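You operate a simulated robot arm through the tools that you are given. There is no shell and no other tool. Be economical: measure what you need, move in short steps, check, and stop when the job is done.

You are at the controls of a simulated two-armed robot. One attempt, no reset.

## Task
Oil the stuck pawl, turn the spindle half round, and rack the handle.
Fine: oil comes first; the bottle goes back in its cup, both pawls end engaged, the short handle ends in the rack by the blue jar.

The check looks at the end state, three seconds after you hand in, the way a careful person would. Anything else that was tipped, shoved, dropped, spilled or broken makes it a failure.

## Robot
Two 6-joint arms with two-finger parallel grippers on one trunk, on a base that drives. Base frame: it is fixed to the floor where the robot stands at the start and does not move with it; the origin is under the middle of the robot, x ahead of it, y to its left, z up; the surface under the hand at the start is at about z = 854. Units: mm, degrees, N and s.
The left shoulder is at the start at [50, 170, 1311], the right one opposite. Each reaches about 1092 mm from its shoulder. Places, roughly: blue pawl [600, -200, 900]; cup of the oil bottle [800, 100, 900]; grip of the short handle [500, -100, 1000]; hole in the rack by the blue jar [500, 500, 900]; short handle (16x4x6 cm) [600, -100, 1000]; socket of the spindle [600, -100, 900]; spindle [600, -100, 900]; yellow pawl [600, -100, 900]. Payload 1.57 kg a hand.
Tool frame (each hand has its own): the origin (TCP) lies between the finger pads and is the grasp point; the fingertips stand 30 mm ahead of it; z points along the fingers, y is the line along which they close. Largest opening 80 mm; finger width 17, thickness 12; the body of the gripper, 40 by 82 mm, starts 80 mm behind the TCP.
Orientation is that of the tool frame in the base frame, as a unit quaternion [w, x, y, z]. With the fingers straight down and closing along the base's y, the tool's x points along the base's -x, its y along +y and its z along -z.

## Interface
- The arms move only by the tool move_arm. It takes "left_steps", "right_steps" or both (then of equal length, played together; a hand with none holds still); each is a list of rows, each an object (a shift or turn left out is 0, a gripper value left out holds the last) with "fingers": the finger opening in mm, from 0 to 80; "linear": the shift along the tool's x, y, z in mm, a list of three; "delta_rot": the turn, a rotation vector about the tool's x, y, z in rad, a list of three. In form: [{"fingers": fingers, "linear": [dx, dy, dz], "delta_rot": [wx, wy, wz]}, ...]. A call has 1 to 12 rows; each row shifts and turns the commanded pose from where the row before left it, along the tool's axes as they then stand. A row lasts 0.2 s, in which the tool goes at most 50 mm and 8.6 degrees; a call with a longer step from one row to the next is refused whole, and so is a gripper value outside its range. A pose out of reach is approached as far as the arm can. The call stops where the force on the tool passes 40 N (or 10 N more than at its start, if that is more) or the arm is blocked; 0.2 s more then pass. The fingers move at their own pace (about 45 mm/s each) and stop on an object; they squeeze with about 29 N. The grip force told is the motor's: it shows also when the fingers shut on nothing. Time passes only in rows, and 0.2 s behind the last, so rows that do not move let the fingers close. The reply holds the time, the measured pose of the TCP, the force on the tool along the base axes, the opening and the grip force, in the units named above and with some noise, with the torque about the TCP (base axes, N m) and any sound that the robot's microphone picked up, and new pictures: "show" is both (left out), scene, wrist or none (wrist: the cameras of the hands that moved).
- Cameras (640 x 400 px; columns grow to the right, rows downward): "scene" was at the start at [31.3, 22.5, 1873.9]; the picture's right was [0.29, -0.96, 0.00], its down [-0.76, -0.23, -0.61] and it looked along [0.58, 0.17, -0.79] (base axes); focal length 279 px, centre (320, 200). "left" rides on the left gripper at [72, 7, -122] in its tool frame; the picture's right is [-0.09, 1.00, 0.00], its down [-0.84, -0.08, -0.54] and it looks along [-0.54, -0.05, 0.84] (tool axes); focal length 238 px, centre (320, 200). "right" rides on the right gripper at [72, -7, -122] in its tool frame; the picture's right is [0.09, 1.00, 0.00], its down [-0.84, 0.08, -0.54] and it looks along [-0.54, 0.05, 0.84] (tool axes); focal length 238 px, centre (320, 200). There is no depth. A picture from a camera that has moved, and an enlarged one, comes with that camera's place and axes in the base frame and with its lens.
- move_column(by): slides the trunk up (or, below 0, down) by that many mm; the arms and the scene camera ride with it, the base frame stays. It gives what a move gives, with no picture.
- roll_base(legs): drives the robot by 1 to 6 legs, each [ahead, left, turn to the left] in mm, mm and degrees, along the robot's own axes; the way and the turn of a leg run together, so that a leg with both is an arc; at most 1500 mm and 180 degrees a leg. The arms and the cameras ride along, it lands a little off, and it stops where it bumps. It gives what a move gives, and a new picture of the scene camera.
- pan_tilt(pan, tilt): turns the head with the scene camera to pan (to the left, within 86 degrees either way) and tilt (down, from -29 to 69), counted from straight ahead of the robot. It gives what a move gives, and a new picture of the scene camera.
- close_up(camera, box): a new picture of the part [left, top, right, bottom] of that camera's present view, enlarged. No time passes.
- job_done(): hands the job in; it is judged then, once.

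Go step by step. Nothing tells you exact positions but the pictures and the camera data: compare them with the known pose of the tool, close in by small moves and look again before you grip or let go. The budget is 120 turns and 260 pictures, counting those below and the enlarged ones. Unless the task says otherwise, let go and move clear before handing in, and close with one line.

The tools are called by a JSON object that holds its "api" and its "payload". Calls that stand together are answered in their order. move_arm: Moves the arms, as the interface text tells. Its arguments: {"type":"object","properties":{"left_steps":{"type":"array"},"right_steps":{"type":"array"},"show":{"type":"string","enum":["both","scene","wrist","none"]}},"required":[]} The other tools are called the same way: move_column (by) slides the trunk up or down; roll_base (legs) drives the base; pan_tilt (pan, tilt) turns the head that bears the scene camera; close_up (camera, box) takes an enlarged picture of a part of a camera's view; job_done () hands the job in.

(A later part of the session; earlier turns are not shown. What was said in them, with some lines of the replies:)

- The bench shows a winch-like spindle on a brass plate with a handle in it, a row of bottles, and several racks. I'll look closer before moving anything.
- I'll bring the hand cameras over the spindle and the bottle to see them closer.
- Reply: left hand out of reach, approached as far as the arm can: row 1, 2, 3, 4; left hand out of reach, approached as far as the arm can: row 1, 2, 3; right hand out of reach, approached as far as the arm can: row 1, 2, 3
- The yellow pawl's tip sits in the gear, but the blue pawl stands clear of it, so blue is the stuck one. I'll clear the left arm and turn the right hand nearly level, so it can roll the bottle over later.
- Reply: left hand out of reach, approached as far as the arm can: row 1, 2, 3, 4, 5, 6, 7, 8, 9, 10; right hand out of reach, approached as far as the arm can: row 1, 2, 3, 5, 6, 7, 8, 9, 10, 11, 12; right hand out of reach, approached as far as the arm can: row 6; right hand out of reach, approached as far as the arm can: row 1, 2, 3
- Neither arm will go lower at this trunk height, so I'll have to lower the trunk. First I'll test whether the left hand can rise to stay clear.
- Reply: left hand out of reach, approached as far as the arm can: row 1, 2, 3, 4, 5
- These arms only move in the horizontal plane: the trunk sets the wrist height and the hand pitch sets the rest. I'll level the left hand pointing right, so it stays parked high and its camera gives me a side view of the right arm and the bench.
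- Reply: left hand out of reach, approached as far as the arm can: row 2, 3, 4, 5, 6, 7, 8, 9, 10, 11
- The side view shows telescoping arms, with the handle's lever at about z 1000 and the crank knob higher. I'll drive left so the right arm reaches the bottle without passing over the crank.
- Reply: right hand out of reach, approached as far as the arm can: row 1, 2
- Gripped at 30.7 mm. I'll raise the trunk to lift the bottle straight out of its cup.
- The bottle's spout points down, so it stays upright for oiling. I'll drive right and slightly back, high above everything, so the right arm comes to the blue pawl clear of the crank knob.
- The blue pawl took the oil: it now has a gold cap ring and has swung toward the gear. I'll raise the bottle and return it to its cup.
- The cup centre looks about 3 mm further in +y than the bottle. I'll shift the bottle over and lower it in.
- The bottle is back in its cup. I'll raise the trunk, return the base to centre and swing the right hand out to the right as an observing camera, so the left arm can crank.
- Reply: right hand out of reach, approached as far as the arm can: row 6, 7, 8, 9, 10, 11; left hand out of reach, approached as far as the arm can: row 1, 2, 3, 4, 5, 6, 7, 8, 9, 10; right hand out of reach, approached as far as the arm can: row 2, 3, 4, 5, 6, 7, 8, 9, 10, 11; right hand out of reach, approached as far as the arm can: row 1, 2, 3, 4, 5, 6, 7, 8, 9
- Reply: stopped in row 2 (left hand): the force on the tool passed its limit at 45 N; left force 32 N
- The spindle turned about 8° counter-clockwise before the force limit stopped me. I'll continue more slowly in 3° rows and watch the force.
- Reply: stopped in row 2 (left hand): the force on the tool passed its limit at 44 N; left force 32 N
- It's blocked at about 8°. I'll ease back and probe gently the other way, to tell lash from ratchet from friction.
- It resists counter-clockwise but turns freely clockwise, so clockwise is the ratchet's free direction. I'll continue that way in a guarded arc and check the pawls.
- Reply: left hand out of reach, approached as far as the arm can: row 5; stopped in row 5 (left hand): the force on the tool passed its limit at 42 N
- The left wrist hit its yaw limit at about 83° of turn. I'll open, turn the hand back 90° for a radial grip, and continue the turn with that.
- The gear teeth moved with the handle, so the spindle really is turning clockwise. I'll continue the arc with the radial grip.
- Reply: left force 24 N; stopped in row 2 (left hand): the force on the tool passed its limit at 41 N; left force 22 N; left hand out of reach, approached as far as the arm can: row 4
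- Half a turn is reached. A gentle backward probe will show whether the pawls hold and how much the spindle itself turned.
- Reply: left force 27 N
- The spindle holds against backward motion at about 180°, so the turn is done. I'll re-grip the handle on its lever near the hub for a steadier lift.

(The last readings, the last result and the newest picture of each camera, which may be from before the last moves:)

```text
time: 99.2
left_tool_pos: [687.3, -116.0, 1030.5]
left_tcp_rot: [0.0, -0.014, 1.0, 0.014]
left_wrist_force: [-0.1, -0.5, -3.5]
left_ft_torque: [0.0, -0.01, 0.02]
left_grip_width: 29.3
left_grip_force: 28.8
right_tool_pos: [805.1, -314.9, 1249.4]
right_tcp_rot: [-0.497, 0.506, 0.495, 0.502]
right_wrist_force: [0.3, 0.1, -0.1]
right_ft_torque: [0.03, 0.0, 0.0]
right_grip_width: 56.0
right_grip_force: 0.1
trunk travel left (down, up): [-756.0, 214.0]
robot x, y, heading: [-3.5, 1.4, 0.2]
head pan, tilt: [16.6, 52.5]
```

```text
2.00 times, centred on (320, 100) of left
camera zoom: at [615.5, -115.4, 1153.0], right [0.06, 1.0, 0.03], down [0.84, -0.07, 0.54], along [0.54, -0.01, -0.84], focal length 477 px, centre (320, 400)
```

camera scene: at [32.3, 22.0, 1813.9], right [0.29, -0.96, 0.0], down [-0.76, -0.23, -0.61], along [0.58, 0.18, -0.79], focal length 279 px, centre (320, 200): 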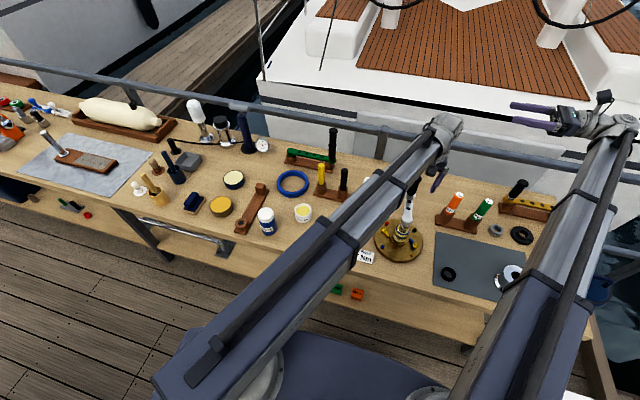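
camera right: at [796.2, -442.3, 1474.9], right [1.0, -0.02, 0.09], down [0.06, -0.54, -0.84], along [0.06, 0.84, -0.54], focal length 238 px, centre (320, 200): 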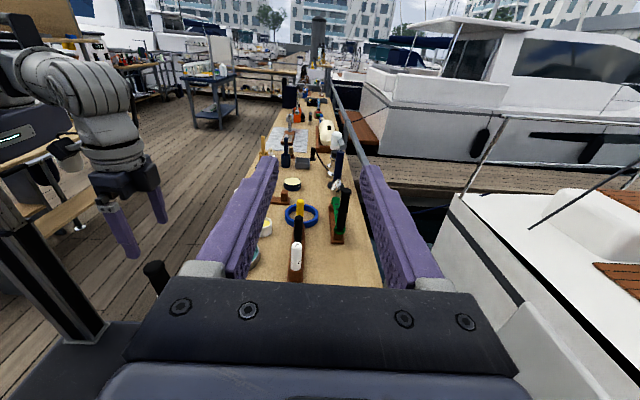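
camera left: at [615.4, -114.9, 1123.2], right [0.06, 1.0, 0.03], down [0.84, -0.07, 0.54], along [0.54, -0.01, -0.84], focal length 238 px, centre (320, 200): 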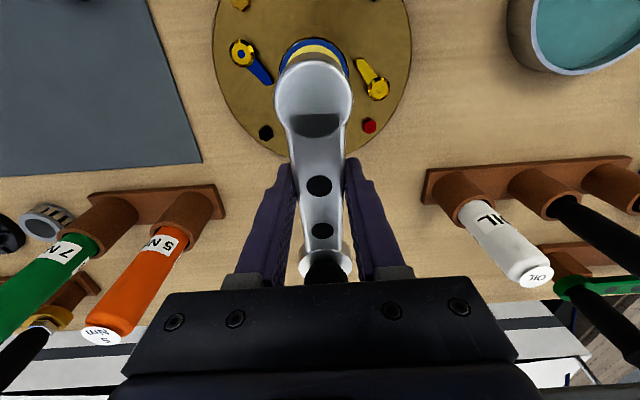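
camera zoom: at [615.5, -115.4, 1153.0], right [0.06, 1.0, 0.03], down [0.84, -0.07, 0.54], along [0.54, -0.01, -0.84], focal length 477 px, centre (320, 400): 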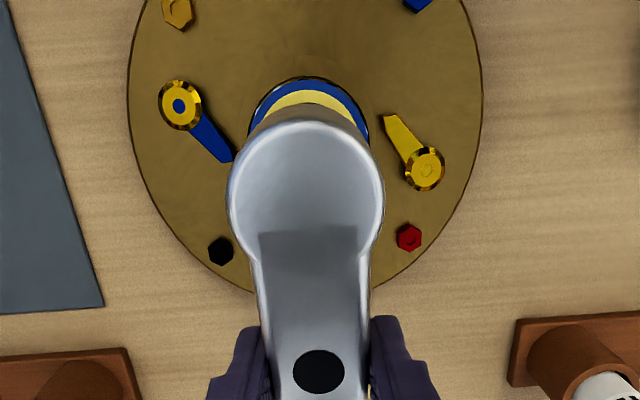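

The handle is out of the socket. I'll raise it and look over the rack by the blue jar.

{"api": "move_column", "payload": {"by": 110}}

{"api": "close_up", "payload": {"camera": "scene", "box": [220, 160, 300, 250]}}

{"api": "close_up", "payload": {"camera": "scene", "box": [280, 100, 380, 200]}}

{"api": "close_up", "payload": {"camera": "right", "box": [0, 0, 640, 400]}}

```text
time: 100.6
left_tool_pos: [688.0, -115.3, 1141.1]
left_tcp_rot: [0.001, -0.014, 1.0, 0.015]
left_wrist_force: [0.2, -1.1, -3.3]
left_ft_torque: [0.0, 0.04, -0.02]
left_grip_width: 29.6
left_grip_force: 28.7
right_tool_pos: [804.4, -314.0, 1361.1]
right_tcp_rot: [-0.498, 0.504, 0.496, 0.502]
right_wrist_force: [0.8, -0.3, -0.6]
right_ft_torque: [0.01, -0.01, 0.0]
right_grip_width: 56.0
right_grip_force: 0.0
trunk travel left (down, up): [-866.0, 104.0]
robot x, y, heading: [1.9, 2.7, 0.3]
head pan, tilt: [16.6, 52.5]
```

```text
4.44 times, centred on (260, 205) of scene
camera zoom: at [33.1, 21.8, 1813.9], right [0.29, -0.96, 0.0], down [-0.76, -0.23, -0.61], along [0.58, 0.18, -0.79], focal length 1242 px, centre (587, 178)
```

zoom: 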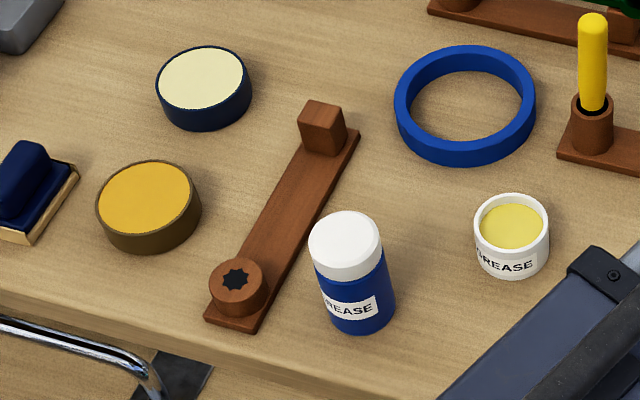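

```text
4.00 times, centred on (330, 150) of scene
camera zoom: at [33.1, 21.8, 1813.9], right [0.29, -0.96, 0.0], down [-0.76, -0.23, -0.61], along [0.58, 0.18, -0.79], focal length 1117 px, centre (280, 400)
```

zoom: 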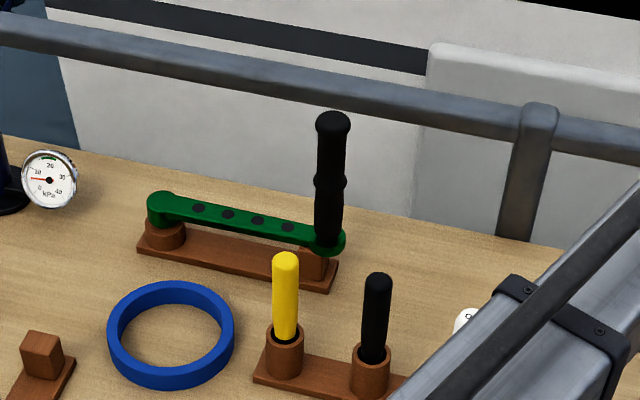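

```text
1.00 times, centred on (320, 200) of right (not enlarged: the box is as wide or as high as the picture)
camera zoom: at [798.2, -437.2, 1431.7], right [1.0, -0.01, 0.09], down [0.07, -0.54, -0.84], along [0.06, 0.84, -0.54], focal length 238 px, centre (320, 200)
```

zoom: 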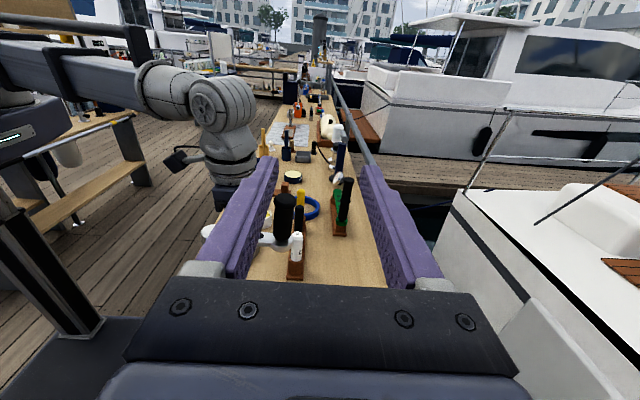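

{"api": "close_up", "payload": {"camera": "scene", "box": [244, 212, 284, 242]}}

{"api": "close_up", "payload": {"camera": "scene", "box": [390, 170, 440, 220]}}

```text
13.33 times, centred on (264, 227) of scene
camera zoom: at [33.1, 21.8, 1813.9], right [0.29, -0.96, 0.0], down [-0.76, -0.23, -0.61], along [0.58, 0.18, -0.79], focal length 3724 px, centre (1067, -160)
```

zoom: 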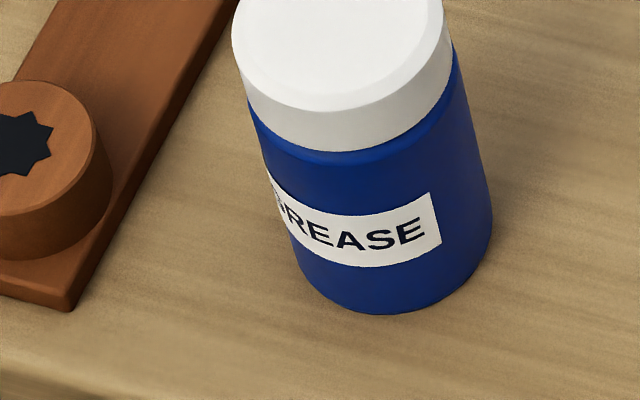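

```text
8.00 times, centred on (415, 195) of scene
camera zoom: at [33.1, 21.8, 1813.9], right [0.29, -0.96, 0.0], down [-0.76, -0.23, -0.61], along [0.58, 0.18, -0.79], focal length 2235 px, centre (-440, 240)
```

zoom: 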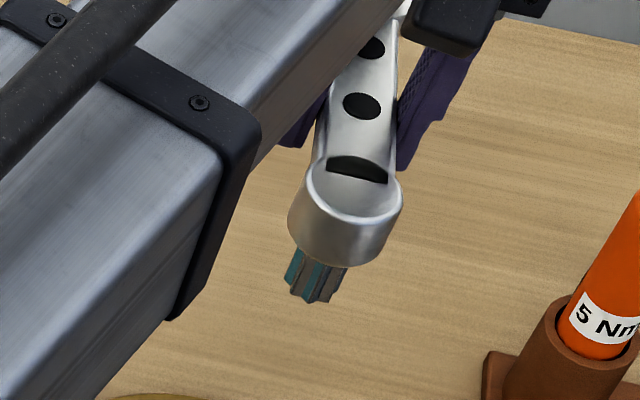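

{"api": "close_up", "payload": {"camera": "right", "box": [180, 150, 340, 270]}}

```text
3.33 times, centred on (260, 210) of right
camera zoom: at [798.2, -437.2, 1431.7], right [1.0, -0.01, 0.09], down [0.07, -0.54, -0.84], along [0.06, 0.84, -0.54], focal length 794 px, centre (520, 167)
```

zoom: 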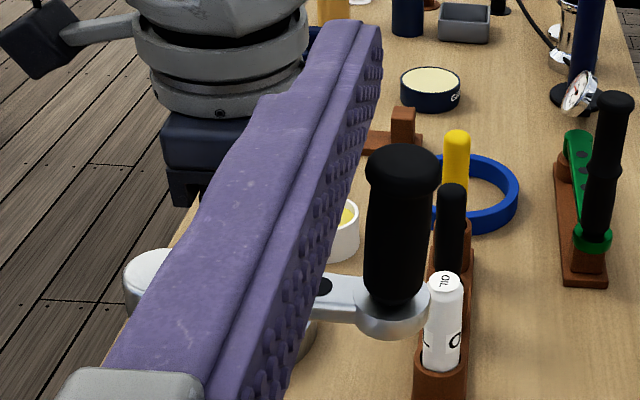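

The handle's knob end droops about 5.5° in the grip. I'll level it with hand pitch and carry it high toward the rack.

{"api": "move_arm", "payload": {"left_steps": [{"delta_rot": [0, -0.096, 0]}, {"linear": [8.5, 46, 0]}, {"linear": [8.5, 46, 0]}, {"linear": [8.5, 46, 0]}, {"linear": [8.5, 46, 0]}, {"linear": [8.5, 46, 0]}, {"linear": [8.5, 46, 0]}, {"linear": [8.5, 46, 0]}, {"linear": [8.5, 46, 0]}, {"linear": [8.5, 46, 0]}, {"linear": [8.5, 46, 0]}], "show": "both"}}

```text
time: 103.0
left_tool_pos: [588.1, 344.8, 1140.9]
left_tcp_rot: [0.05, -0.013, 0.999, 0.016]
left_wrist_force: [-0.7, 0.8, -3.2]
left_ft_torque: [-0.01, 0.01, 0.0]
left_grip_width: 29.5
left_grip_force: 29.0
left hand out of reach, approached as far as the arm can: row 7
right_tool_pos: [803.8, -314.0, 1361.3]
right_tcp_rot: [-0.498, 0.505, 0.496, 0.501]
right_wrist_force: [1.3, 0.4, 0.2]
right_ft_torque: [0.03, 0.03, -0.01]
right_grip_width: 56.0
right_grip_force: 0.0
trunk travel left (down, up): [-866.0, 104.0]
robot x, y, heading: [0.6, -0.6, 0.4]
head pan, tilt: [16.6, 52.5]
camera scene: at [32.6, 23.4, 1813.9], right [0.29, -0.96, 0.0], down [-0.76, -0.23, -0.61], along [0.58, 0.18, -0.79], focal length 279 px, centre (320, 200)
camera left: at [505.7, 344.5, 1256.6], right [0.07, 1.0, 0.04], down [0.78, -0.07, 0.62], along [0.62, -0.01, -0.78], focal length 238 px, centre (320, 200)
```

scene: 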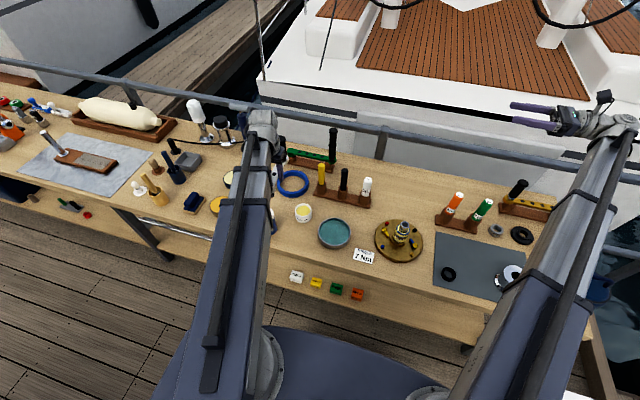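
left: 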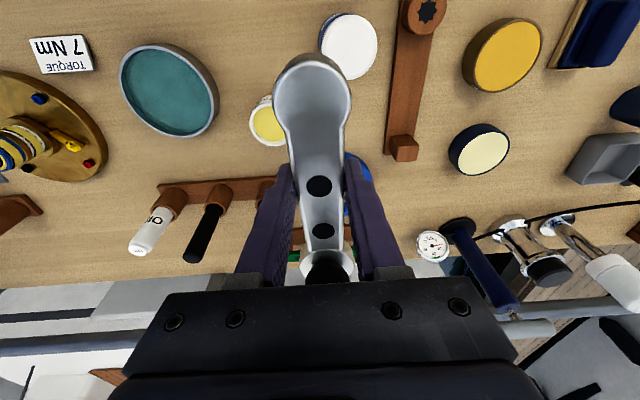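

{"api": "close_up", "payload": {"camera": "left", "box": [380, 0, 480, 180]}}

{"api": "close_up", "payload": {"camera": "left", "box": [410, 0, 450, 30]}}

{"api": "close_up", "payload": {"camera": "left", "box": [250, 20, 390, 290]}}

```text
2.22 times, centred on (430, 90) of left
camera zoom: at [505.7, 344.5, 1256.6], right [0.07, 1.0, 0.04], down [0.78, -0.07, 0.62], along [0.62, -0.01, -0.78], focal length 530 px, centre (76, 444)
```

zoom: 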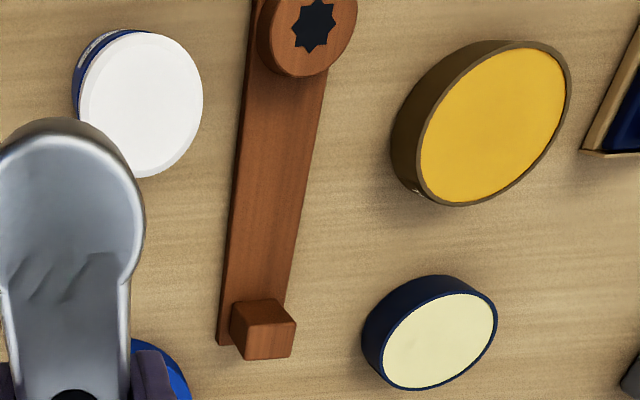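

```text
13.33 times, centred on (430, 15) of left
camera zoom: at [505.7, 344.5, 1256.6], right [0.07, 1.0, 0.04], down [0.78, -0.07, 0.62], along [0.62, -0.01, -0.78], focal length 3178 px, centre (-1147, 2667)
```

zoom: 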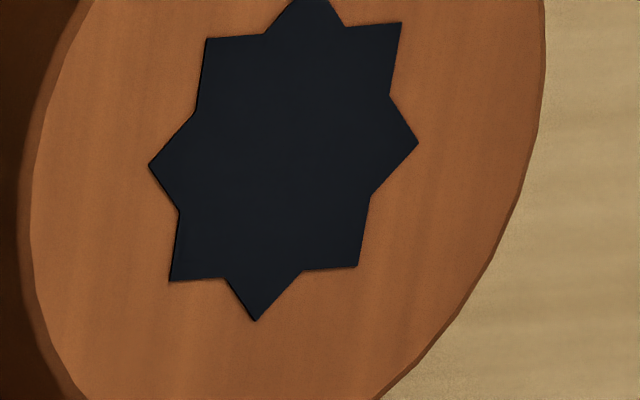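

```text
1.48 times, centred on (320, 155) of left
camera zoom: at [505.7, 344.5, 1256.6], right [0.07, 1.0, 0.04], down [0.78, -0.07, 0.62], along [0.62, -0.01, -0.78], focal length 353 px, centre (320, 267)
```

zoom: 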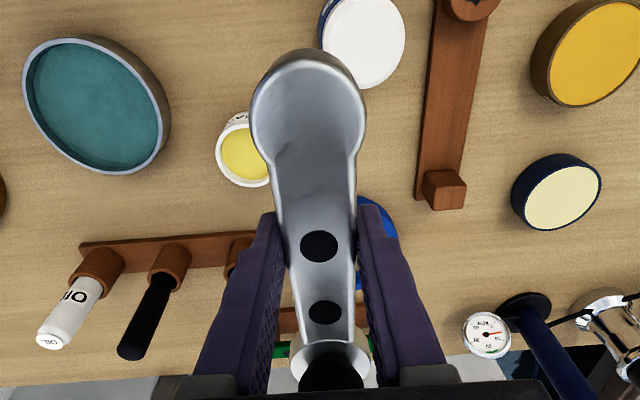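

{"api": "move_arm", "payload": {"left_steps": [{"linear": [4.5, 37, -0.4]}, {"linear": [4.5, 37, -0.4]}, {"linear": [4.5, 37, -0.4]}, {"linear": [4.5, 36.6, -0.4]}, {}], "show": "none"}}

{"api": "move_column", "payload": {"by": -80}}

{"api": "close_up", "payload": {"camera": "left", "box": [200, 0, 440, 200]}}

{"api": "close_up", "payload": {"camera": "scene", "box": [200, 130, 320, 240]}}

{"api": "close_up", "payload": {"camera": "right", "box": [200, 100, 360, 220]}}

```text
time: 104.2
left_tool_pos: [565.6, 489.6, 1141.5]
left_tcp_rot: [0.049, -0.013, 0.999, 0.015]
left_wrist_force: [0.0, -0.4, -3.1]
left_ft_torque: [-0.03, 0.0, -0.03]
left_grip_width: 29.1
left_grip_force: 29.4
left hand out of reach, approached as far as the arm can: row 2
right_tool_pos: [804.9, -315.4, 1360.9]
right_tcp_rot: [-0.497, 0.505, 0.495, 0.502]
right_wrist_force: [-0.1, -0.2, 0.2]
right_ft_torque: [0.0, 0.0, 0.01]
right_grip_width: 56.1
right_grip_force: 0.0
trunk travel left (down, up): [-866.0, 104.0]
robot x, y, heading: [2.3, -0.1, 0.3]
head pan, tilt: [16.6, 52.5]
```

```text
time: 105.4
left_tool_pos: [565.4, 491.3, 1061.8]
left_tcp_rot: [0.05, -0.011, 0.999, 0.015]
left_wrist_force: [-0.1, -0.1, -3.0]
left_ft_torque: [0.02, -0.01, 0.02]
left_grip_width: 29.3
left_grip_force: 29.3
right_tool_pos: [804.1, -315.2, 1280.7]
right_tcp_rot: [-0.498, 0.506, 0.495, 0.501]
right_wrist_force: [0.9, -0.4, 0.0]
right_ft_torque: [-0.01, -0.05, 0.02]
right_grip_width: 55.8
right_grip_force: 0.0
trunk travel left (down, up): [-786.0, 184.0]
robot x, y, heading: [1.8, -1.3, 0.4]
head pan, tilt: [16.6, 52.5]
```

```text
2.00 times, centred on (320, 100) of left
camera zoom: at [482.8, 489.8, 1176.8], right [0.06, 1.0, 0.04], down [0.78, -0.07, 0.62], along [0.62, -0.01, -0.78], focal length 477 px, centre (320, 400)
```

zoom: 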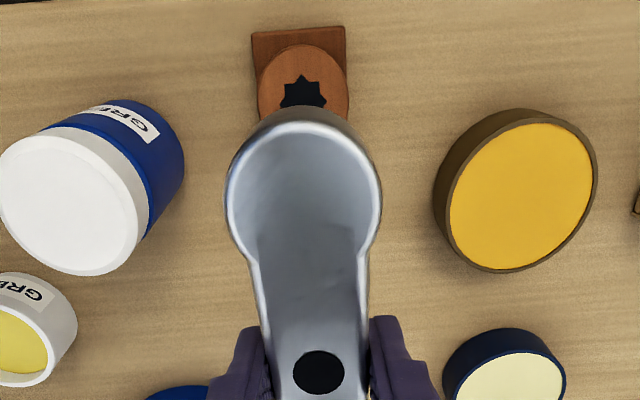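

```text
3.64 times, centred on (260, 185) of scene
camera zoom: at [32.6, 22.3, 1734.0], right [0.29, -0.96, 0.0], down [-0.76, -0.23, -0.61], along [0.58, 0.18, -0.79], focal length 1016 px, centre (538, 254)
```

zoom: 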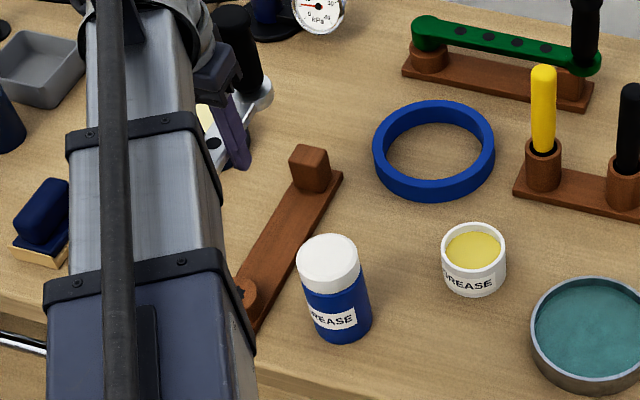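

```text
3.33 times, centred on (280, 160) of right
camera zoom: at [797.8, -436.8, 1352.2], right [1.0, -0.01, 0.09], down [0.07, -0.54, -0.84], along [0.06, 0.84, -0.54], focal length 794 px, centre (453, 333)
```

zoom: 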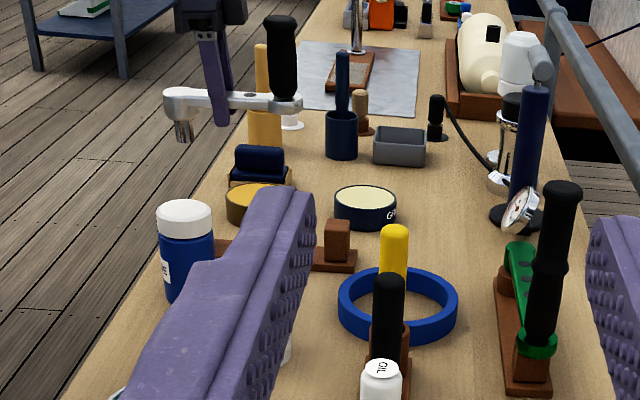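

{"api": "close_up", "payload": {"camera": "right", "box": [230, 95, 290, 145]}}

{"api": "close_up", "payload": {"camera": "scene", "box": [236, 130, 276, 180]}}

```text
8.00 times, centred on (260, 120) of right
camera zoom: at [797.8, -436.8, 1352.2], right [1.0, -0.01, 0.09], down [0.07, -0.54, -0.84], along [0.06, 0.84, -0.54], focal length 1907 px, centre (800, 840)
```

zoom: 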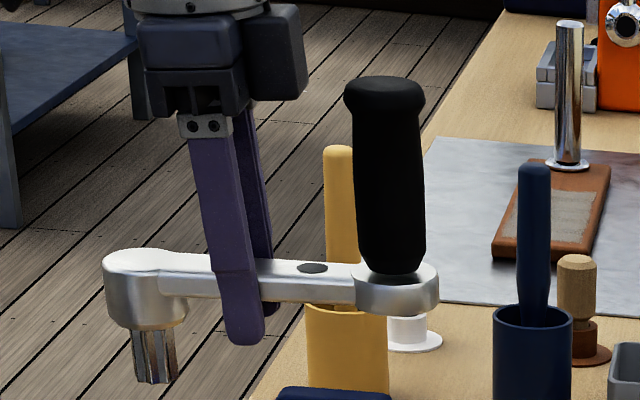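

```text
8.00 times, centred on (256, 155) of scene
camera zoom: at [32.6, 22.3, 1734.0], right [0.29, -0.96, 0.0], down [-0.76, -0.23, -0.61], along [0.58, 0.18, -0.79], focal length 2235 px, centre (832, 560)
```

zoom: 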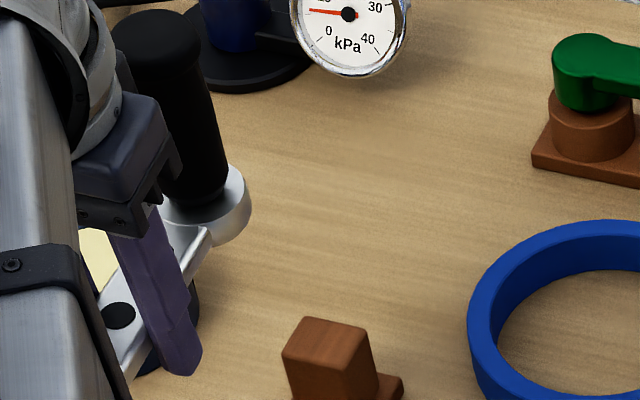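

{"api": "move_arm", "payload": {"left_steps": [{"linear": [0.5, 1, 0]}, {}], "show": "none"}}

{"api": "move_column", "payload": {"by": -75}}

{"api": "close_up", "payload": {"camera": "left", "box": [200, 0, 440, 200]}}

{"api": "close_up", "payload": {"camera": "right", "box": [230, 100, 310, 160]}}

```text
time: 106.0
left_tool_pos: [566.0, 490.4, 1062.6]
left_tcp_rot: [0.048, -0.013, 0.999, 0.015]
left_wrist_force: [-0.4, 0.3, -2.8]
left_ft_torque: [0.01, -0.03, 0.0]
left_grip_width: 29.6
left_grip_force: 28.6
right_tool_pos: [804.2, -313.5, 1281.0]
right_tcp_rot: [-0.497, 0.504, 0.496, 0.502]
right_wrist_force: [-1.5, -0.2, -0.3]
right_ft_torque: [0.0, -0.03, -0.01]
right_grip_width: 55.7
right_grip_force: 0.1
trunk travel left (down, up): [-786.0, 184.0]
robot x, y, heading: [1.6, -0.0, 0.1]
head pan, tilt: [16.6, 52.5]
```

```text
time: 107.1
left_tool_pos: [566.8, 491.6, 987.3]
left_tcp_rot: [0.05, -0.013, 0.999, 0.016]
left_wrist_force: [0.2, -0.1, -2.6]
left_ft_torque: [0.0, 0.01, 0.01]
left_grip_width: 29.5
left_grip_force: 28.6
right_tool_pos: [804.8, -314.5, 1205.7]
right_tcp_rot: [-0.498, 0.505, 0.496, 0.501]
right_wrist_force: [0.7, -0.1, 0.5]
right_ft_torque: [0.03, 0.02, 0.03]
right_grip_width: 55.8
right_grip_force: 0.1
trunk travel left (down, up): [-711.0, 259.0]
robot x, y, heading: [-0.1, -2.5, 0.2]
head pan, tilt: [16.6, 52.5]
```

```text
2.00 times, centred on (320, 100) of left
camera zoom: at [482.4, 490.9, 1101.8], right [0.06, 1.0, 0.04], down [0.78, -0.07, 0.62], along [0.62, -0.01, -0.78], focal length 477 px, centre (320, 400)
```

zoom: 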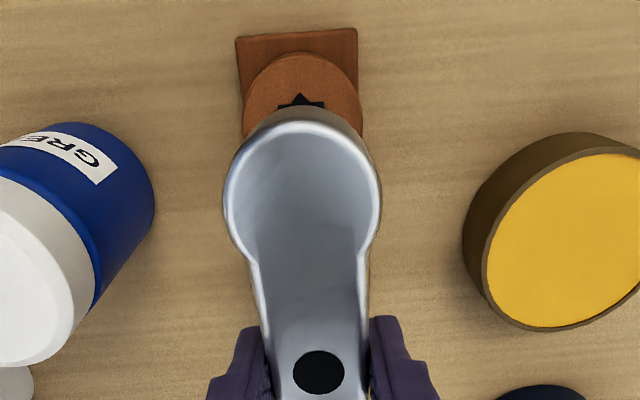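

```text
6.67 times, centred on (270, 130) of right
camera zoom: at [797.8, -436.8, 1277.2], right [1.0, -0.01, 0.09], down [0.07, -0.54, -0.84], along [0.06, 0.84, -0.54], focal length 1589 px, centre (653, 667)
```

zoom: 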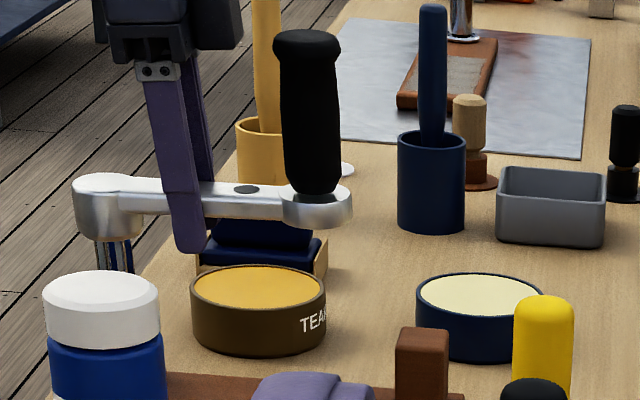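

{"api": "move_arm", "payload": {"left_steps": [{"linear": [-3, 1, 0.3]}, {}], "show": "none"}}

{"api": "move_column", "payload": {"by": -18}}

{"api": "close_up", "payload": {"camera": "left", "box": [240, 0, 400, 130]}}

{"api": "close_up", "payload": {"camera": "right", "box": [230, 100, 310, 160]}}

```text
time: 107.7
left_tool_pos: [568.8, 494.4, 986.8]
left_tcp_rot: [0.049, -0.013, 0.999, 0.015]
left_wrist_force: [0.1, -1.0, -3.1]
left_ft_torque: [0.01, -0.03, 0.02]
left_grip_width: 29.1
left_grip_force: 29.0
right_tool_pos: [805.3, -314.6, 1205.0]
right_tcp_rot: [-0.497, 0.505, 0.495, 0.502]
right_wrist_force: [-0.1, -0.9, 1.0]
right_ft_torque: [0.03, -0.01, 0.01]
right_grip_width: 55.7
right_grip_force: 0.2
trunk travel left (down, up): [-711.0, 259.0]
robot x, y, heading: [1.9, 2.4, 0.2]
head pan, tilt: [16.6, 52.5]
```

```text
time: 108.4
left_tool_pos: [567.7, 493.0, 969.8]
left_tcp_rot: [0.049, -0.014, 0.999, 0.015]
left_wrist_force: [-0.3, -1.0, -3.6]
left_ft_torque: [0.01, 0.03, -0.01]
left_grip_width: 29.1
left_grip_force: 29.7
right_tool_pos: [804.0, -315.9, 1188.2]
right_tcp_rot: [-0.498, 0.505, 0.496, 0.502]
right_wrist_force: [0.3, 0.9, 0.0]
right_ft_torque: [-0.01, 0.02, -0.02]
right_grip_width: 56.0
right_grip_force: 0.2
trunk travel left (down, up): [-693.0, 277.0]
robot x, y, heading: [3.6, -3.1, 0.2]
head pan, tilt: [16.6, 52.5]
```

```text
3.08 times, centred on (320, 65) of left
camera zoom: at [485.4, 492.1, 1083.8], right [0.06, 1.0, 0.04], down [0.78, -0.07, 0.62], along [0.62, -0.01, -0.78], focal length 733 px, centre (320, 615)
```

zoom: 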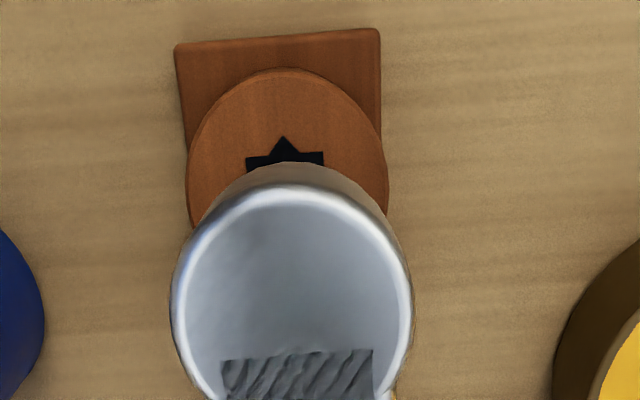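

```text
6.67 times, centred on (270, 130) of right
camera zoom: at [797.7, -436.8, 1259.1], right [1.0, -0.01, 0.09], down [0.07, -0.54, -0.84], along [0.06, 0.84, -0.54], focal length 1589 px, centre (653, 667)
```

zoom: 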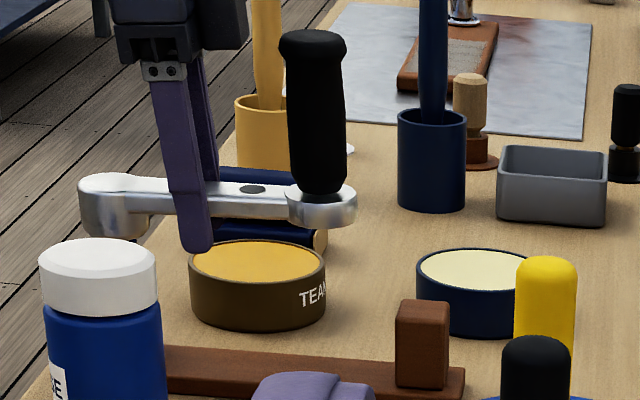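

{"api": "move_column", "payload": {"by": -17}}

{"api": "close_up", "payload": {"camera": "left", "box": [240, 0, 400, 130]}}

{"api": "move_column", "payload": {"by": -5}}

```text
time: 109.0
left_tool_pos: [568.1, 493.6, 952.7]
left_tcp_rot: [0.05, -0.014, 0.999, 0.015]
left_wrist_force: [0.2, -0.9, -2.9]
left_ft_torque: [-0.02, 0.01, -0.02]
left_grip_width: 29.2
left_grip_force: 29.4
right_tool_pos: [804.4, -314.6, 1171.0]
right_tcp_rot: [-0.497, 0.506, 0.495, 0.502]
right_wrist_force: [-0.8, 0.3, 0.3]
right_ft_torque: [-0.02, 0.01, 0.01]
right_grip_width: 56.0
right_grip_force: 0.0
trunk travel left (down, up): [-676.0, 294.0]
robot x, y, heading: [-1.5, -1.0, 0.1]
head pan, tilt: [16.6, 52.5]
```

```text
3.08 times, centred on (320, 65) of left
camera zoom: at [485.4, 492.1, 1066.8], right [0.06, 1.0, 0.04], down [0.78, -0.07, 0.62], along [0.62, -0.01, -0.78], focal length 733 px, centre (320, 615)
```

zoom: 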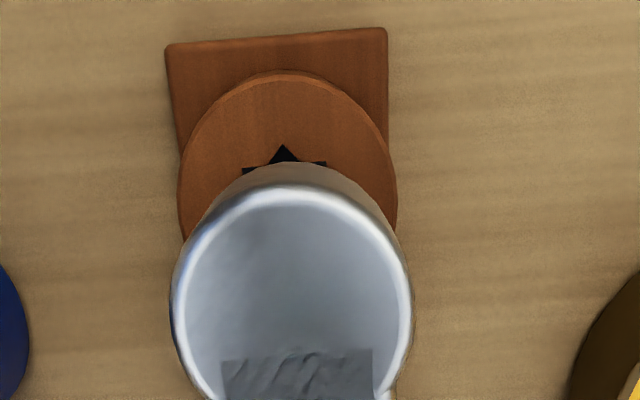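

```text
time: 109.5
left_tool_pos: [567.3, 492.6, 947.5]
left_tcp_rot: [0.049, -0.013, 0.999, 0.015]
left_wrist_force: [0.2, -0.6, 3.6]
left_ft_torque: [0.01, 0.27, 0.02]
left_grip_width: 29.2
left_grip_force: 28.2
right_tool_pos: [803.8, -314.8, 1165.8]
right_tcp_rot: [-0.497, 0.505, 0.495, 0.502]
right_wrist_force: [0.5, -0.5, 0.5]
right_ft_torque: [-0.02, 0.0, 0.01]
right_grip_width: 55.9
right_grip_force: 0.0
trunk travel left (down, up): [-671.0, 299.0]
robot x, y, heading: [2.4, -4.3, 0.5]
head pan, tilt: [16.6, 52.5]
```

The peg is resting on the post about 4 mm too far in +x. I'll lift slightly, shift back and try again.

{"api": "move_column", "payload": {"by": 5}}

{"api": "move_arm", "payload": {"left_steps": [{"linear": [4, 0, -0.4]}, {}], "show": "none"}}

{"api": "close_up", "payload": {"camera": "left", "box": [240, 0, 400, 130]}}

{"api": "move_column", "payload": {"by": -8}}

```text
time: 110.1
left_tool_pos: [569.1, 492.7, 951.9]
left_tcp_rot: [0.049, -0.013, 0.999, 0.015]
left_wrist_force: [0.5, -0.7, -2.9]
left_ft_torque: [-0.04, 0.01, 0.02]
left_grip_width: 29.3
left_grip_force: 28.6
right_tool_pos: [804.9, -314.8, 1171.3]
right_tcp_rot: [-0.497, 0.506, 0.495, 0.502]
right_wrist_force: [0.1, 0.4, -0.1]
right_ft_torque: [0.04, -0.05, -0.02]
right_grip_width: 56.1
right_grip_force: 0.0
trunk travel left (down, up): [-676.0, 294.0]
robot x, y, heading: [2.2, -1.8, 0.2]
head pan, tilt: [16.6, 52.5]
```

```text
time: 110.7
left_tool_pos: [564.6, 493.0, 950.7]
left_tcp_rot: [0.049, -0.014, 0.999, 0.016]
left_wrist_force: [-1.5, -0.4, -2.8]
left_ft_torque: [0.03, -0.02, 0.01]
left_grip_width: 29.5
left_grip_force: 29.2
right_tool_pos: [804.4, -315.2, 1171.8]
right_tcp_rot: [-0.497, 0.505, 0.496, 0.502]
right_wrist_force: [-0.3, 0.5, -0.4]
right_ft_torque: [-0.01, 0.03, -0.02]
right_grip_width: 56.1
right_grip_force: 0.1
trunk travel left (down, up): [-676.0, 294.0]
robot x, y, heading: [0.5, -0.1, 0.2]
head pan, tilt: [16.6, 52.5]
```

```text
3.08 times, centred on (320, 65) of left
camera zoom: at [481.7, 492.0, 1066.7], right [0.06, 1.0, 0.04], down [0.78, -0.07, 0.62], along [0.62, -0.01, -0.78], focal length 733 px, centre (320, 615)
```

zoom: 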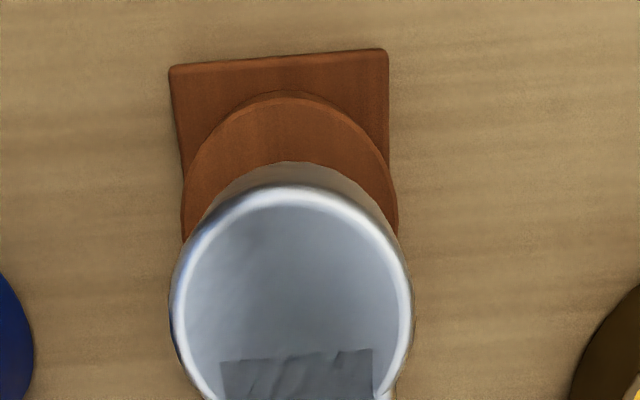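

```text
time: 111.3
left_tool_pos: [564.1, 492.3, 943.6]
left_tcp_rot: [0.049, -0.014, 0.999, 0.015]
left_wrist_force: [-3.3, -0.8, -2.8]
left_ft_torque: [-0.05, 0.24, 0.0]
left_grip_width: 29.4
left_grip_force: 28.9
right_tool_pos: [804.8, -315.1, 1163.0]
right_tcp_rot: [-0.498, 0.505, 0.496, 0.502]
right_wrist_force: [0.4, -0.1, -0.4]
right_ft_torque: [0.03, 0.03, 0.01]
right_grip_width: 56.0
right_grip_force: 0.1
trunk travel left (down, up): [-668.0, 302.0]
robot x, y, heading: [-1.6, -0.3, 0.3]
head pan, tilt: [16.6, 52.5]
```

It's entering the hole, with a light side contact. I'll ease back 1 mm and keep lowering.

{"api": "move_arm", "payload": {"left_steps": [{"linear": [1, 0, -0.1]}, {}], "show": "none"}}

{"api": "move_column", "payload": {"by": -8}}

{"api": "move_column", "payload": {"by": -7}}

```text
time: 111.9
left_tool_pos: [563.2, 492.2, 944.5]
left_tcp_rot: [0.05, -0.013, 0.999, 0.016]
left_wrist_force: [-0.3, -1.3, -1.3]
left_ft_torque: [-0.02, 0.05, 0.04]
left_grip_width: 29.4
left_grip_force: 29.1
right_tool_pos: [805.6, -315.9, 1161.8]
right_tcp_rot: [-0.497, 0.505, 0.496, 0.502]
right_wrist_force: [-0.1, -0.7, -0.2]
right_ft_torque: [-0.04, 0.0, 0.0]
right_grip_width: 56.0
right_grip_force: 0.0
trunk travel left (down, up): [-668.0, 302.0]
robot x, y, heading: [2.6, 3.7, 0.3]
head pan, tilt: [16.6, 52.5]
```

```text
time: 112.4
left_tool_pos: [563.4, 492.0, 937.0]
left_tcp_rot: [0.049, -0.013, 0.999, 0.015]
left_wrist_force: [-1.9, -4.0, -5.8]
left_ft_torque: [-0.22, 0.02, 0.13]
left_grip_width: 29.1
left_grip_force: 29.1
right_tool_pos: [805.3, -316.2, 1153.9]
right_tcp_rot: [-0.498, 0.505, 0.496, 0.501]
right_wrist_force: [0.1, 0.6, 0.0]
right_ft_torque: [-0.01, -0.03, -0.01]
right_grip_width: 56.1
right_grip_force: 0.1
trunk travel left (down, up): [-660.0, 310.0]
robot x, y, heading: [3.6, 1.5, 0.2]
head pan, tilt: [16.6, 52.5]
```

```text
time: 113.0
left_tool_pos: [564.0, 491.4, 929.7]
left_tcp_rot: [0.049, -0.014, 0.999, 0.015]
left_wrist_force: [-3.9, -5.7, -6.9]
left_ft_torque: [-0.28, 0.01, 0.18]
left_grip_width: 29.1
left_grip_force: 28.8
right_tool_pos: [804.0, -316.0, 1148.4]
right_tcp_rot: [-0.498, 0.505, 0.496, 0.501]
right_wrist_force: [-0.3, -1.0, 0.0]
right_ft_torque: [0.01, 0.0, -0.01]
right_grip_width: 56.3
right_grip_force: 0.2
trunk travel left (down, up): [-653.0, 317.0]
robot x, y, heading: [0.3, -2.5, 0.2]
head pan, tilt: [16.6, 52.5]
```

{"api": "move_arm", "payload": {"left_steps": [{"linear": [0.8, -1.2, 0]}, {}], "show": "none"}}

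{"api": "move_column", "payload": {"by": -7}}

{"api": "move_column", "payload": {"by": -4}}

{"api": "close_up", "payload": {"camera": "right", "box": [220, 100, 320, 180]}}

{"api": "close_up", "payload": {"camera": "left", "box": [200, 0, 440, 200]}}

```text
time: 113.6
left_tool_pos: [564.0, 491.6, 929.2]
left_tcp_rot: [0.049, -0.013, 0.999, 0.016]
left_wrist_force: [-0.3, 0.3, -3.9]
left_ft_torque: [0.01, -0.01, 0.01]
left_grip_width: 29.3
left_grip_force: 29.5
right_tool_pos: [804.9, -316.3, 1147.3]
right_tcp_rot: [-0.497, 0.505, 0.496, 0.502]
right_wrist_force: [0.6, -0.3, 0.2]
right_ft_torque: [-0.01, -0.01, -0.01]
right_grip_width: 55.8
right_grip_force: 0.1
trunk travel left (down, up): [-653.0, 317.0]
robot x, y, heading: [2.4, 0.3, 0.5]
head pan, tilt: [16.6, 52.5]
```

```text
time: 114.2
left_tool_pos: [562.2, 492.5, 921.1]
left_tcp_rot: [0.049, -0.014, 0.999, 0.016]
left_wrist_force: [-0.5, -0.5, -2.9]
left_ft_torque: [-0.01, 0.01, -0.01]
left_grip_width: 29.3
left_grip_force: 29.1
right_tool_pos: [803.8, -314.2, 1140.0]
right_tcp_rot: [-0.497, 0.505, 0.496, 0.502]
right_wrist_force: [-0.8, 0.7, 0.4]
right_ft_torque: [0.02, -0.01, -0.02]
right_grip_width: 55.9
right_grip_force: 0.1
trunk travel left (down, up): [-646.0, 324.0]
robot x, y, heading: [1.4, 1.7, 0.1]
head pan, tilt: [16.6, 52.5]
```

```text
time: 114.7
left_tool_pos: [563.2, 491.8, 919.3]
left_tcp_rot: [0.05, -0.012, 0.999, 0.017]
left_wrist_force: [10.2, 4.1, 24.4]
left_ft_torque: [0.06, 0.67, -0.05]
left_grip_width: 29.6
left_grip_force: 29.1
right_tool_pos: [804.4, -316.3, 1137.9]
right_tcp_rot: [-0.497, 0.505, 0.495, 0.503]
right_wrist_force: [-0.5, -0.1, 0.8]
right_ft_torque: [0.0, 0.02, 0.0]
right_grip_width: 56.2
right_grip_force: 0.0
trunk travel left (down, up): [-642.0, 328.0]
robot x, y, heading: [0.4, -3.3, 0.2]
head pan, tilt: [16.6, 52.5]
```

```text
5.00 times, centred on (270, 140) of right
camera zoom: at [797.2, -438.0, 1208.5], right [1.0, -0.01, 0.09], down [0.07, -0.54, -0.84], along [0.06, 0.84, -0.54], focal length 1192 px, centre (570, 500)
```

zoom: 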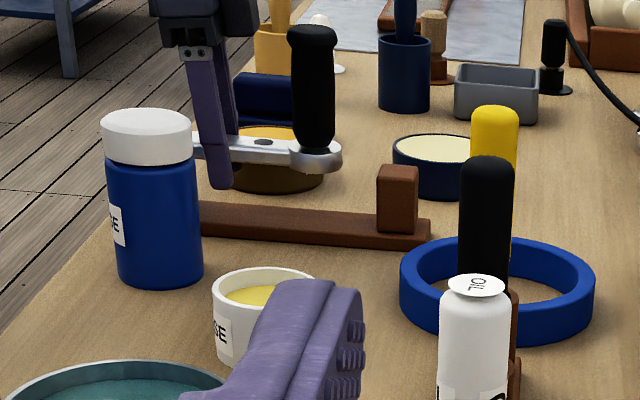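

```text
2.00 times, centred on (320, 100) of left
camera zoom: at [480.3, 490.1, 1033.8], right [0.06, 1.0, 0.04], down [0.78, -0.08, 0.62], along [0.62, -0.01, -0.78], focal length 477 px, centre (320, 400)
```

zoom: 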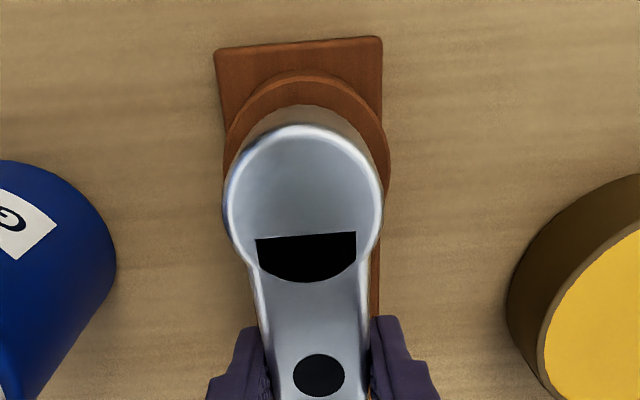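

It bottomed out on the post (24 N up). I'll relax, release and rise clear.

{"api": "move_column", "payload": {"by": 2}}

{"api": "move_arm", "payload": {"left_steps": [{"fingers": 56}, {}, {}, {}], "show": "wrist"}}

{"api": "move_column", "payload": {"by": 150}}

{"api": "close_up", "payload": {"camera": "right", "box": [210, 160, 330, 260]}}

{"api": "close_up", "payload": {"camera": "left", "box": [160, 0, 480, 230]}}

```text
time: 115.2
left_tool_pos: [563.9, 491.2, 919.1]
left_tcp_rot: [0.049, -0.013, 0.999, 0.015]
left_wrist_force: [7.0, -0.7, -5.1]
left_ft_torque: [-0.06, -0.45, -0.03]
left_grip_width: 29.7
left_grip_force: 28.7
right_tool_pos: [805.6, -314.0, 1136.8]
right_tcp_rot: [-0.498, 0.505, 0.496, 0.502]
right_wrist_force: [-0.6, 0.1, 0.2]
right_ft_torque: [0.01, 0.01, 0.0]
right_grip_width: 56.0
right_grip_force: 0.0
trunk travel left (down, up): [-644.0, 326.0]
robot x, y, heading: [3.0, -0.8, 0.2]
head pan, tilt: [16.6, 52.5]
```

```text
time: 116.2
left_tool_pos: [563.5, 491.7, 920.1]
left_tcp_rot: [0.049, -0.013, 0.999, 0.015]
left_wrist_force: [0.3, 0.2, -0.3]
left_ft_torque: [0.0, 0.01, 0.0]
left_grip_width: 56.1
left_grip_force: 0.1
right_tool_pos: [803.9, -316.0, 1138.8]
right_tcp_rot: [-0.497, 0.505, 0.495, 0.502]
right_wrist_force: [-0.2, -0.7, -0.2]
right_ft_torque: [0.03, -0.01, -0.02]
right_grip_width: 56.0
right_grip_force: 0.0
trunk travel left (down, up): [-644.0, 326.0]
robot x, y, heading: [4.5, -2.1, 0.6]
head pan, tilt: [16.6, 52.5]
camera left: at [479.6, 490.7, 1034.9], right [0.06, 1.0, 0.04], down [0.78, -0.07, 0.62], along [0.62, -0.01, -0.78], focal length 238 px, centre (320, 200)
```

left: 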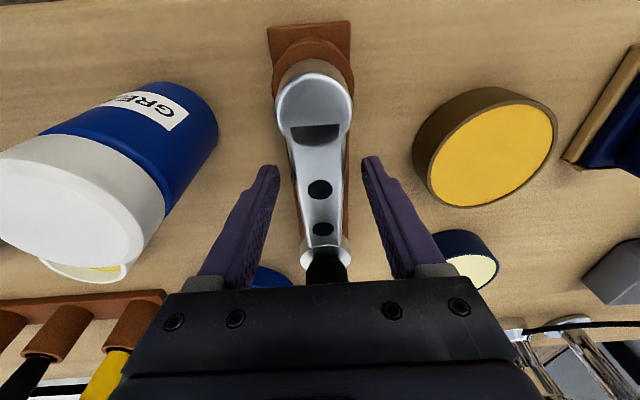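

```text
time: 118.0
left_tool_pos: [563.5, 491.1, 1068.7]
left_tcp_rot: [0.05, -0.013, 0.999, 0.016]
left_wrist_force: [-0.6, 0.1, 0.1]
left_ft_torque: [-0.03, 0.02, -0.01]
left_grip_width: 55.9
left_grip_force: 0.1
right_tool_pos: [804.8, -314.1, 1288.3]
right_tcp_rot: [-0.498, 0.505, 0.496, 0.501]
right_wrist_force: [-0.2, -0.7, 0.8]
right_ft_torque: [0.01, 0.0, 0.0]
right_grip_width: 56.1
right_grip_force: 0.0
trunk travel left (down, up): [-794.0, 176.0]
robot x, y, heading: [1.7, -2.8, -0.0]
head pan, tilt: [16.6, 52.5]
```

```text
4.00 times, centred on (270, 210) of right
camera zoom: at [797.8, -437.0, 1360.0], right [1.0, -0.01, 0.09], down [0.07, -0.54, -0.84], along [0.06, 0.84, -0.54], focal length 953 px, centre (520, 160)
```

zoom: 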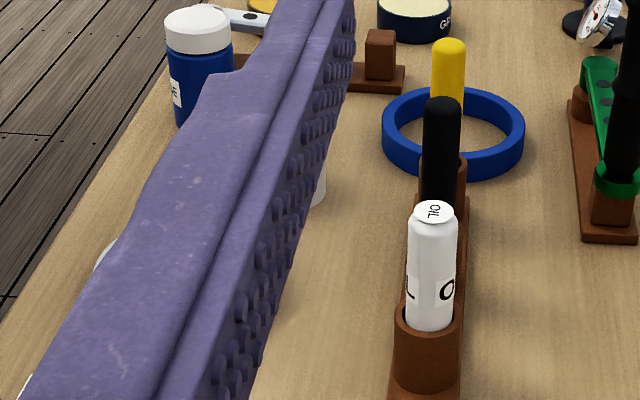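

```text
1.74 times, centred on (320, 115) of left
camera zoom: at [479.7, 490.7, 1184.8], right [0.06, 1.0, 0.04], down [0.78, -0.07, 0.62], along [0.62, -0.01, -0.78], focal length 414 px, centre (320, 348)
```

zoom: 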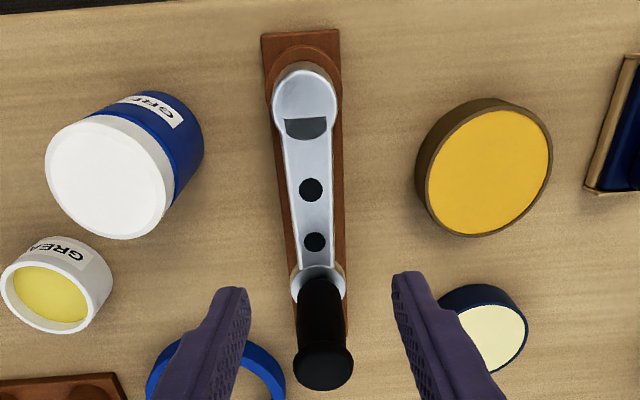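

The handle sits in the rack. I'll raise both hands clear and check the pawls and the whole bench.

{"api": "move_column", "payload": {"by": 120}}

{"api": "move_arm", "payload": {"left_steps": [{"linear": [0, 45, 0]}, {"linear": [0, 45, 0]}, {"linear": [0, 45, 0]}, {"linear": [0, 45, 0]}, {"linear": [0, 45, 0]}], "show": "scene"}}

{"api": "close_up", "payload": {"camera": "scene", "box": [370, 200, 440, 260]}}

{"api": "close_up", "payload": {"camera": "scene", "box": [200, 150, 300, 250]}}

{"api": "close_up", "payload": {"camera": "scene", "box": [386, 218, 420, 248]}}

```text
time: 119.5
left_tool_pos: [562.3, 491.9, 1189.6]
left_tcp_rot: [0.049, -0.013, 0.999, 0.016]
left_wrist_force: [0.1, -0.4, -0.8]
left_ft_torque: [0.01, -0.03, -0.02]
left_grip_width: 56.0
left_grip_force: 0.0
right_tool_pos: [804.3, -314.9, 1408.8]
right_tcp_rot: [-0.498, 0.506, 0.495, 0.501]
right_wrist_force: [0.8, 0.0, 0.5]
right_ft_torque: [-0.03, 0.03, -0.02]
right_grip_width: 56.1
right_grip_force: 0.1
trunk travel left (down, up): [-914.0, 56.0]
robot x, y, heading: [0.5, 0.4, 0.3]
head pan, tilt: [16.6, 52.5]
```

```text
time: 120.7
left_tool_pos: [556.7, 716.8, 1189.1]
left_tcp_rot: [0.05, -0.012, 0.999, 0.015]
left_wrist_force: [-0.2, 0.7, 0.4]
left_ft_torque: [-0.02, -0.04, -0.01]
left_grip_width: 56.3
left_grip_force: 0.0
left hand out of reach, approached as far as the arm can: row 3
right_tool_pos: [805.9, -313.2, 1409.6]
right_tcp_rot: [-0.497, 0.505, 0.496, 0.502]
right_wrist_force: [-0.8, -0.5, 0.2]
right_ft_torque: [0.0, 0.02, -0.02]
right_grip_width: 56.3
right_grip_force: 0.2
trunk travel left (down, up): [-914.0, 56.0]
robot x, y, heading: [-0.7, -0.1, 0.2]
head pan, tilt: [16.6, 52.5]
camera scene: at [32.6, 23.3, 1861.9], right [0.29, -0.96, 0.0], down [-0.76, -0.23, -0.61], along [0.58, 0.18, -0.79], focal length 279 px, centre (320, 200)
```

scene: 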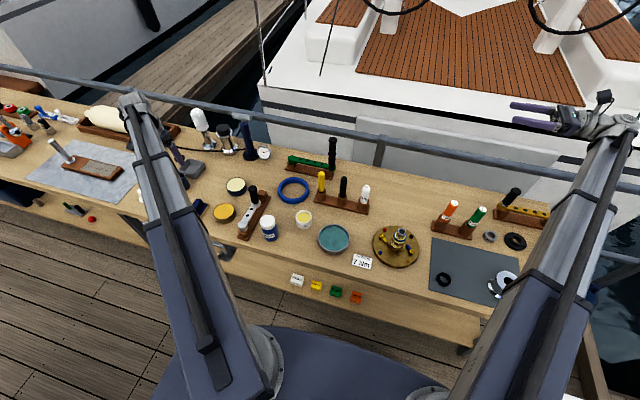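

```text
6.67 times, centred on (405, 230) of scene
camera zoom: at [32.6, 23.3, 1861.9], right [0.29, -0.96, 0.0], down [-0.76, -0.23, -0.61], along [0.58, 0.18, -0.79], focal length 1862 px, centre (-247, 0)
```

zoom: 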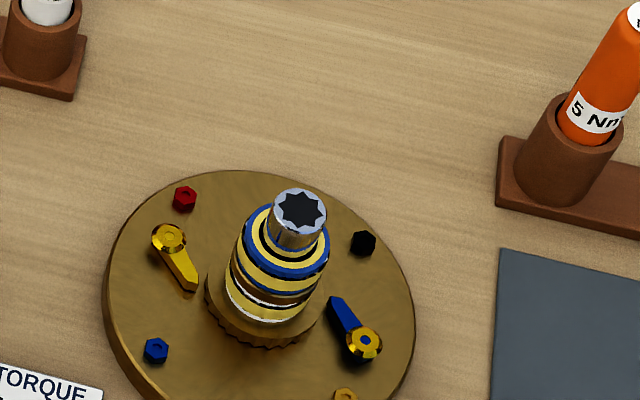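

```text
4.00 times, centred on (250, 200) of scene
camera zoom: at [32.6, 23.3, 1861.9], right [0.29, -0.96, 0.0], down [-0.76, -0.23, -0.61], along [0.58, 0.18, -0.79], focal length 1117 px, centre (600, 200)
```

zoom: 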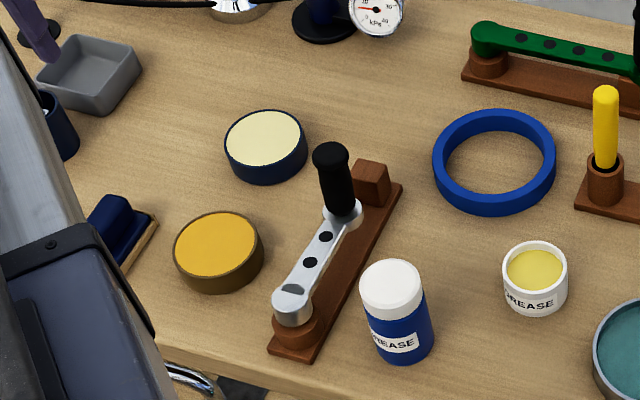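

```text
13.33 times, centred on (403, 233) of scene
camera zoom: at [32.6, 23.3, 1861.9], right [0.29, -0.96, 0.0], down [-0.76, -0.23, -0.61], along [0.58, 0.18, -0.79], focal length 3724 px, centre (-787, -240)
```

zoom: 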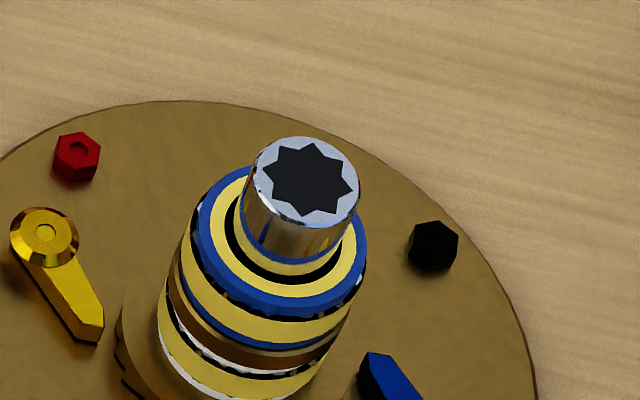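

The handle stands in the rack by the blue jar, the bottle is in its cup, both pawls point into the gear, and both hands are clear. I'm handing in now.

{"api": "job_done", "payload": {}}

```text
The job is handed in.
```

I oiled the blue pawl first, turned the spindle about half round (clockwise, the only way it would turn), put the bottle back in its cup, and racked the short handle by the blue jar. Both pawls looked engaged and nothing on the bench looked disturbed when I handed in.
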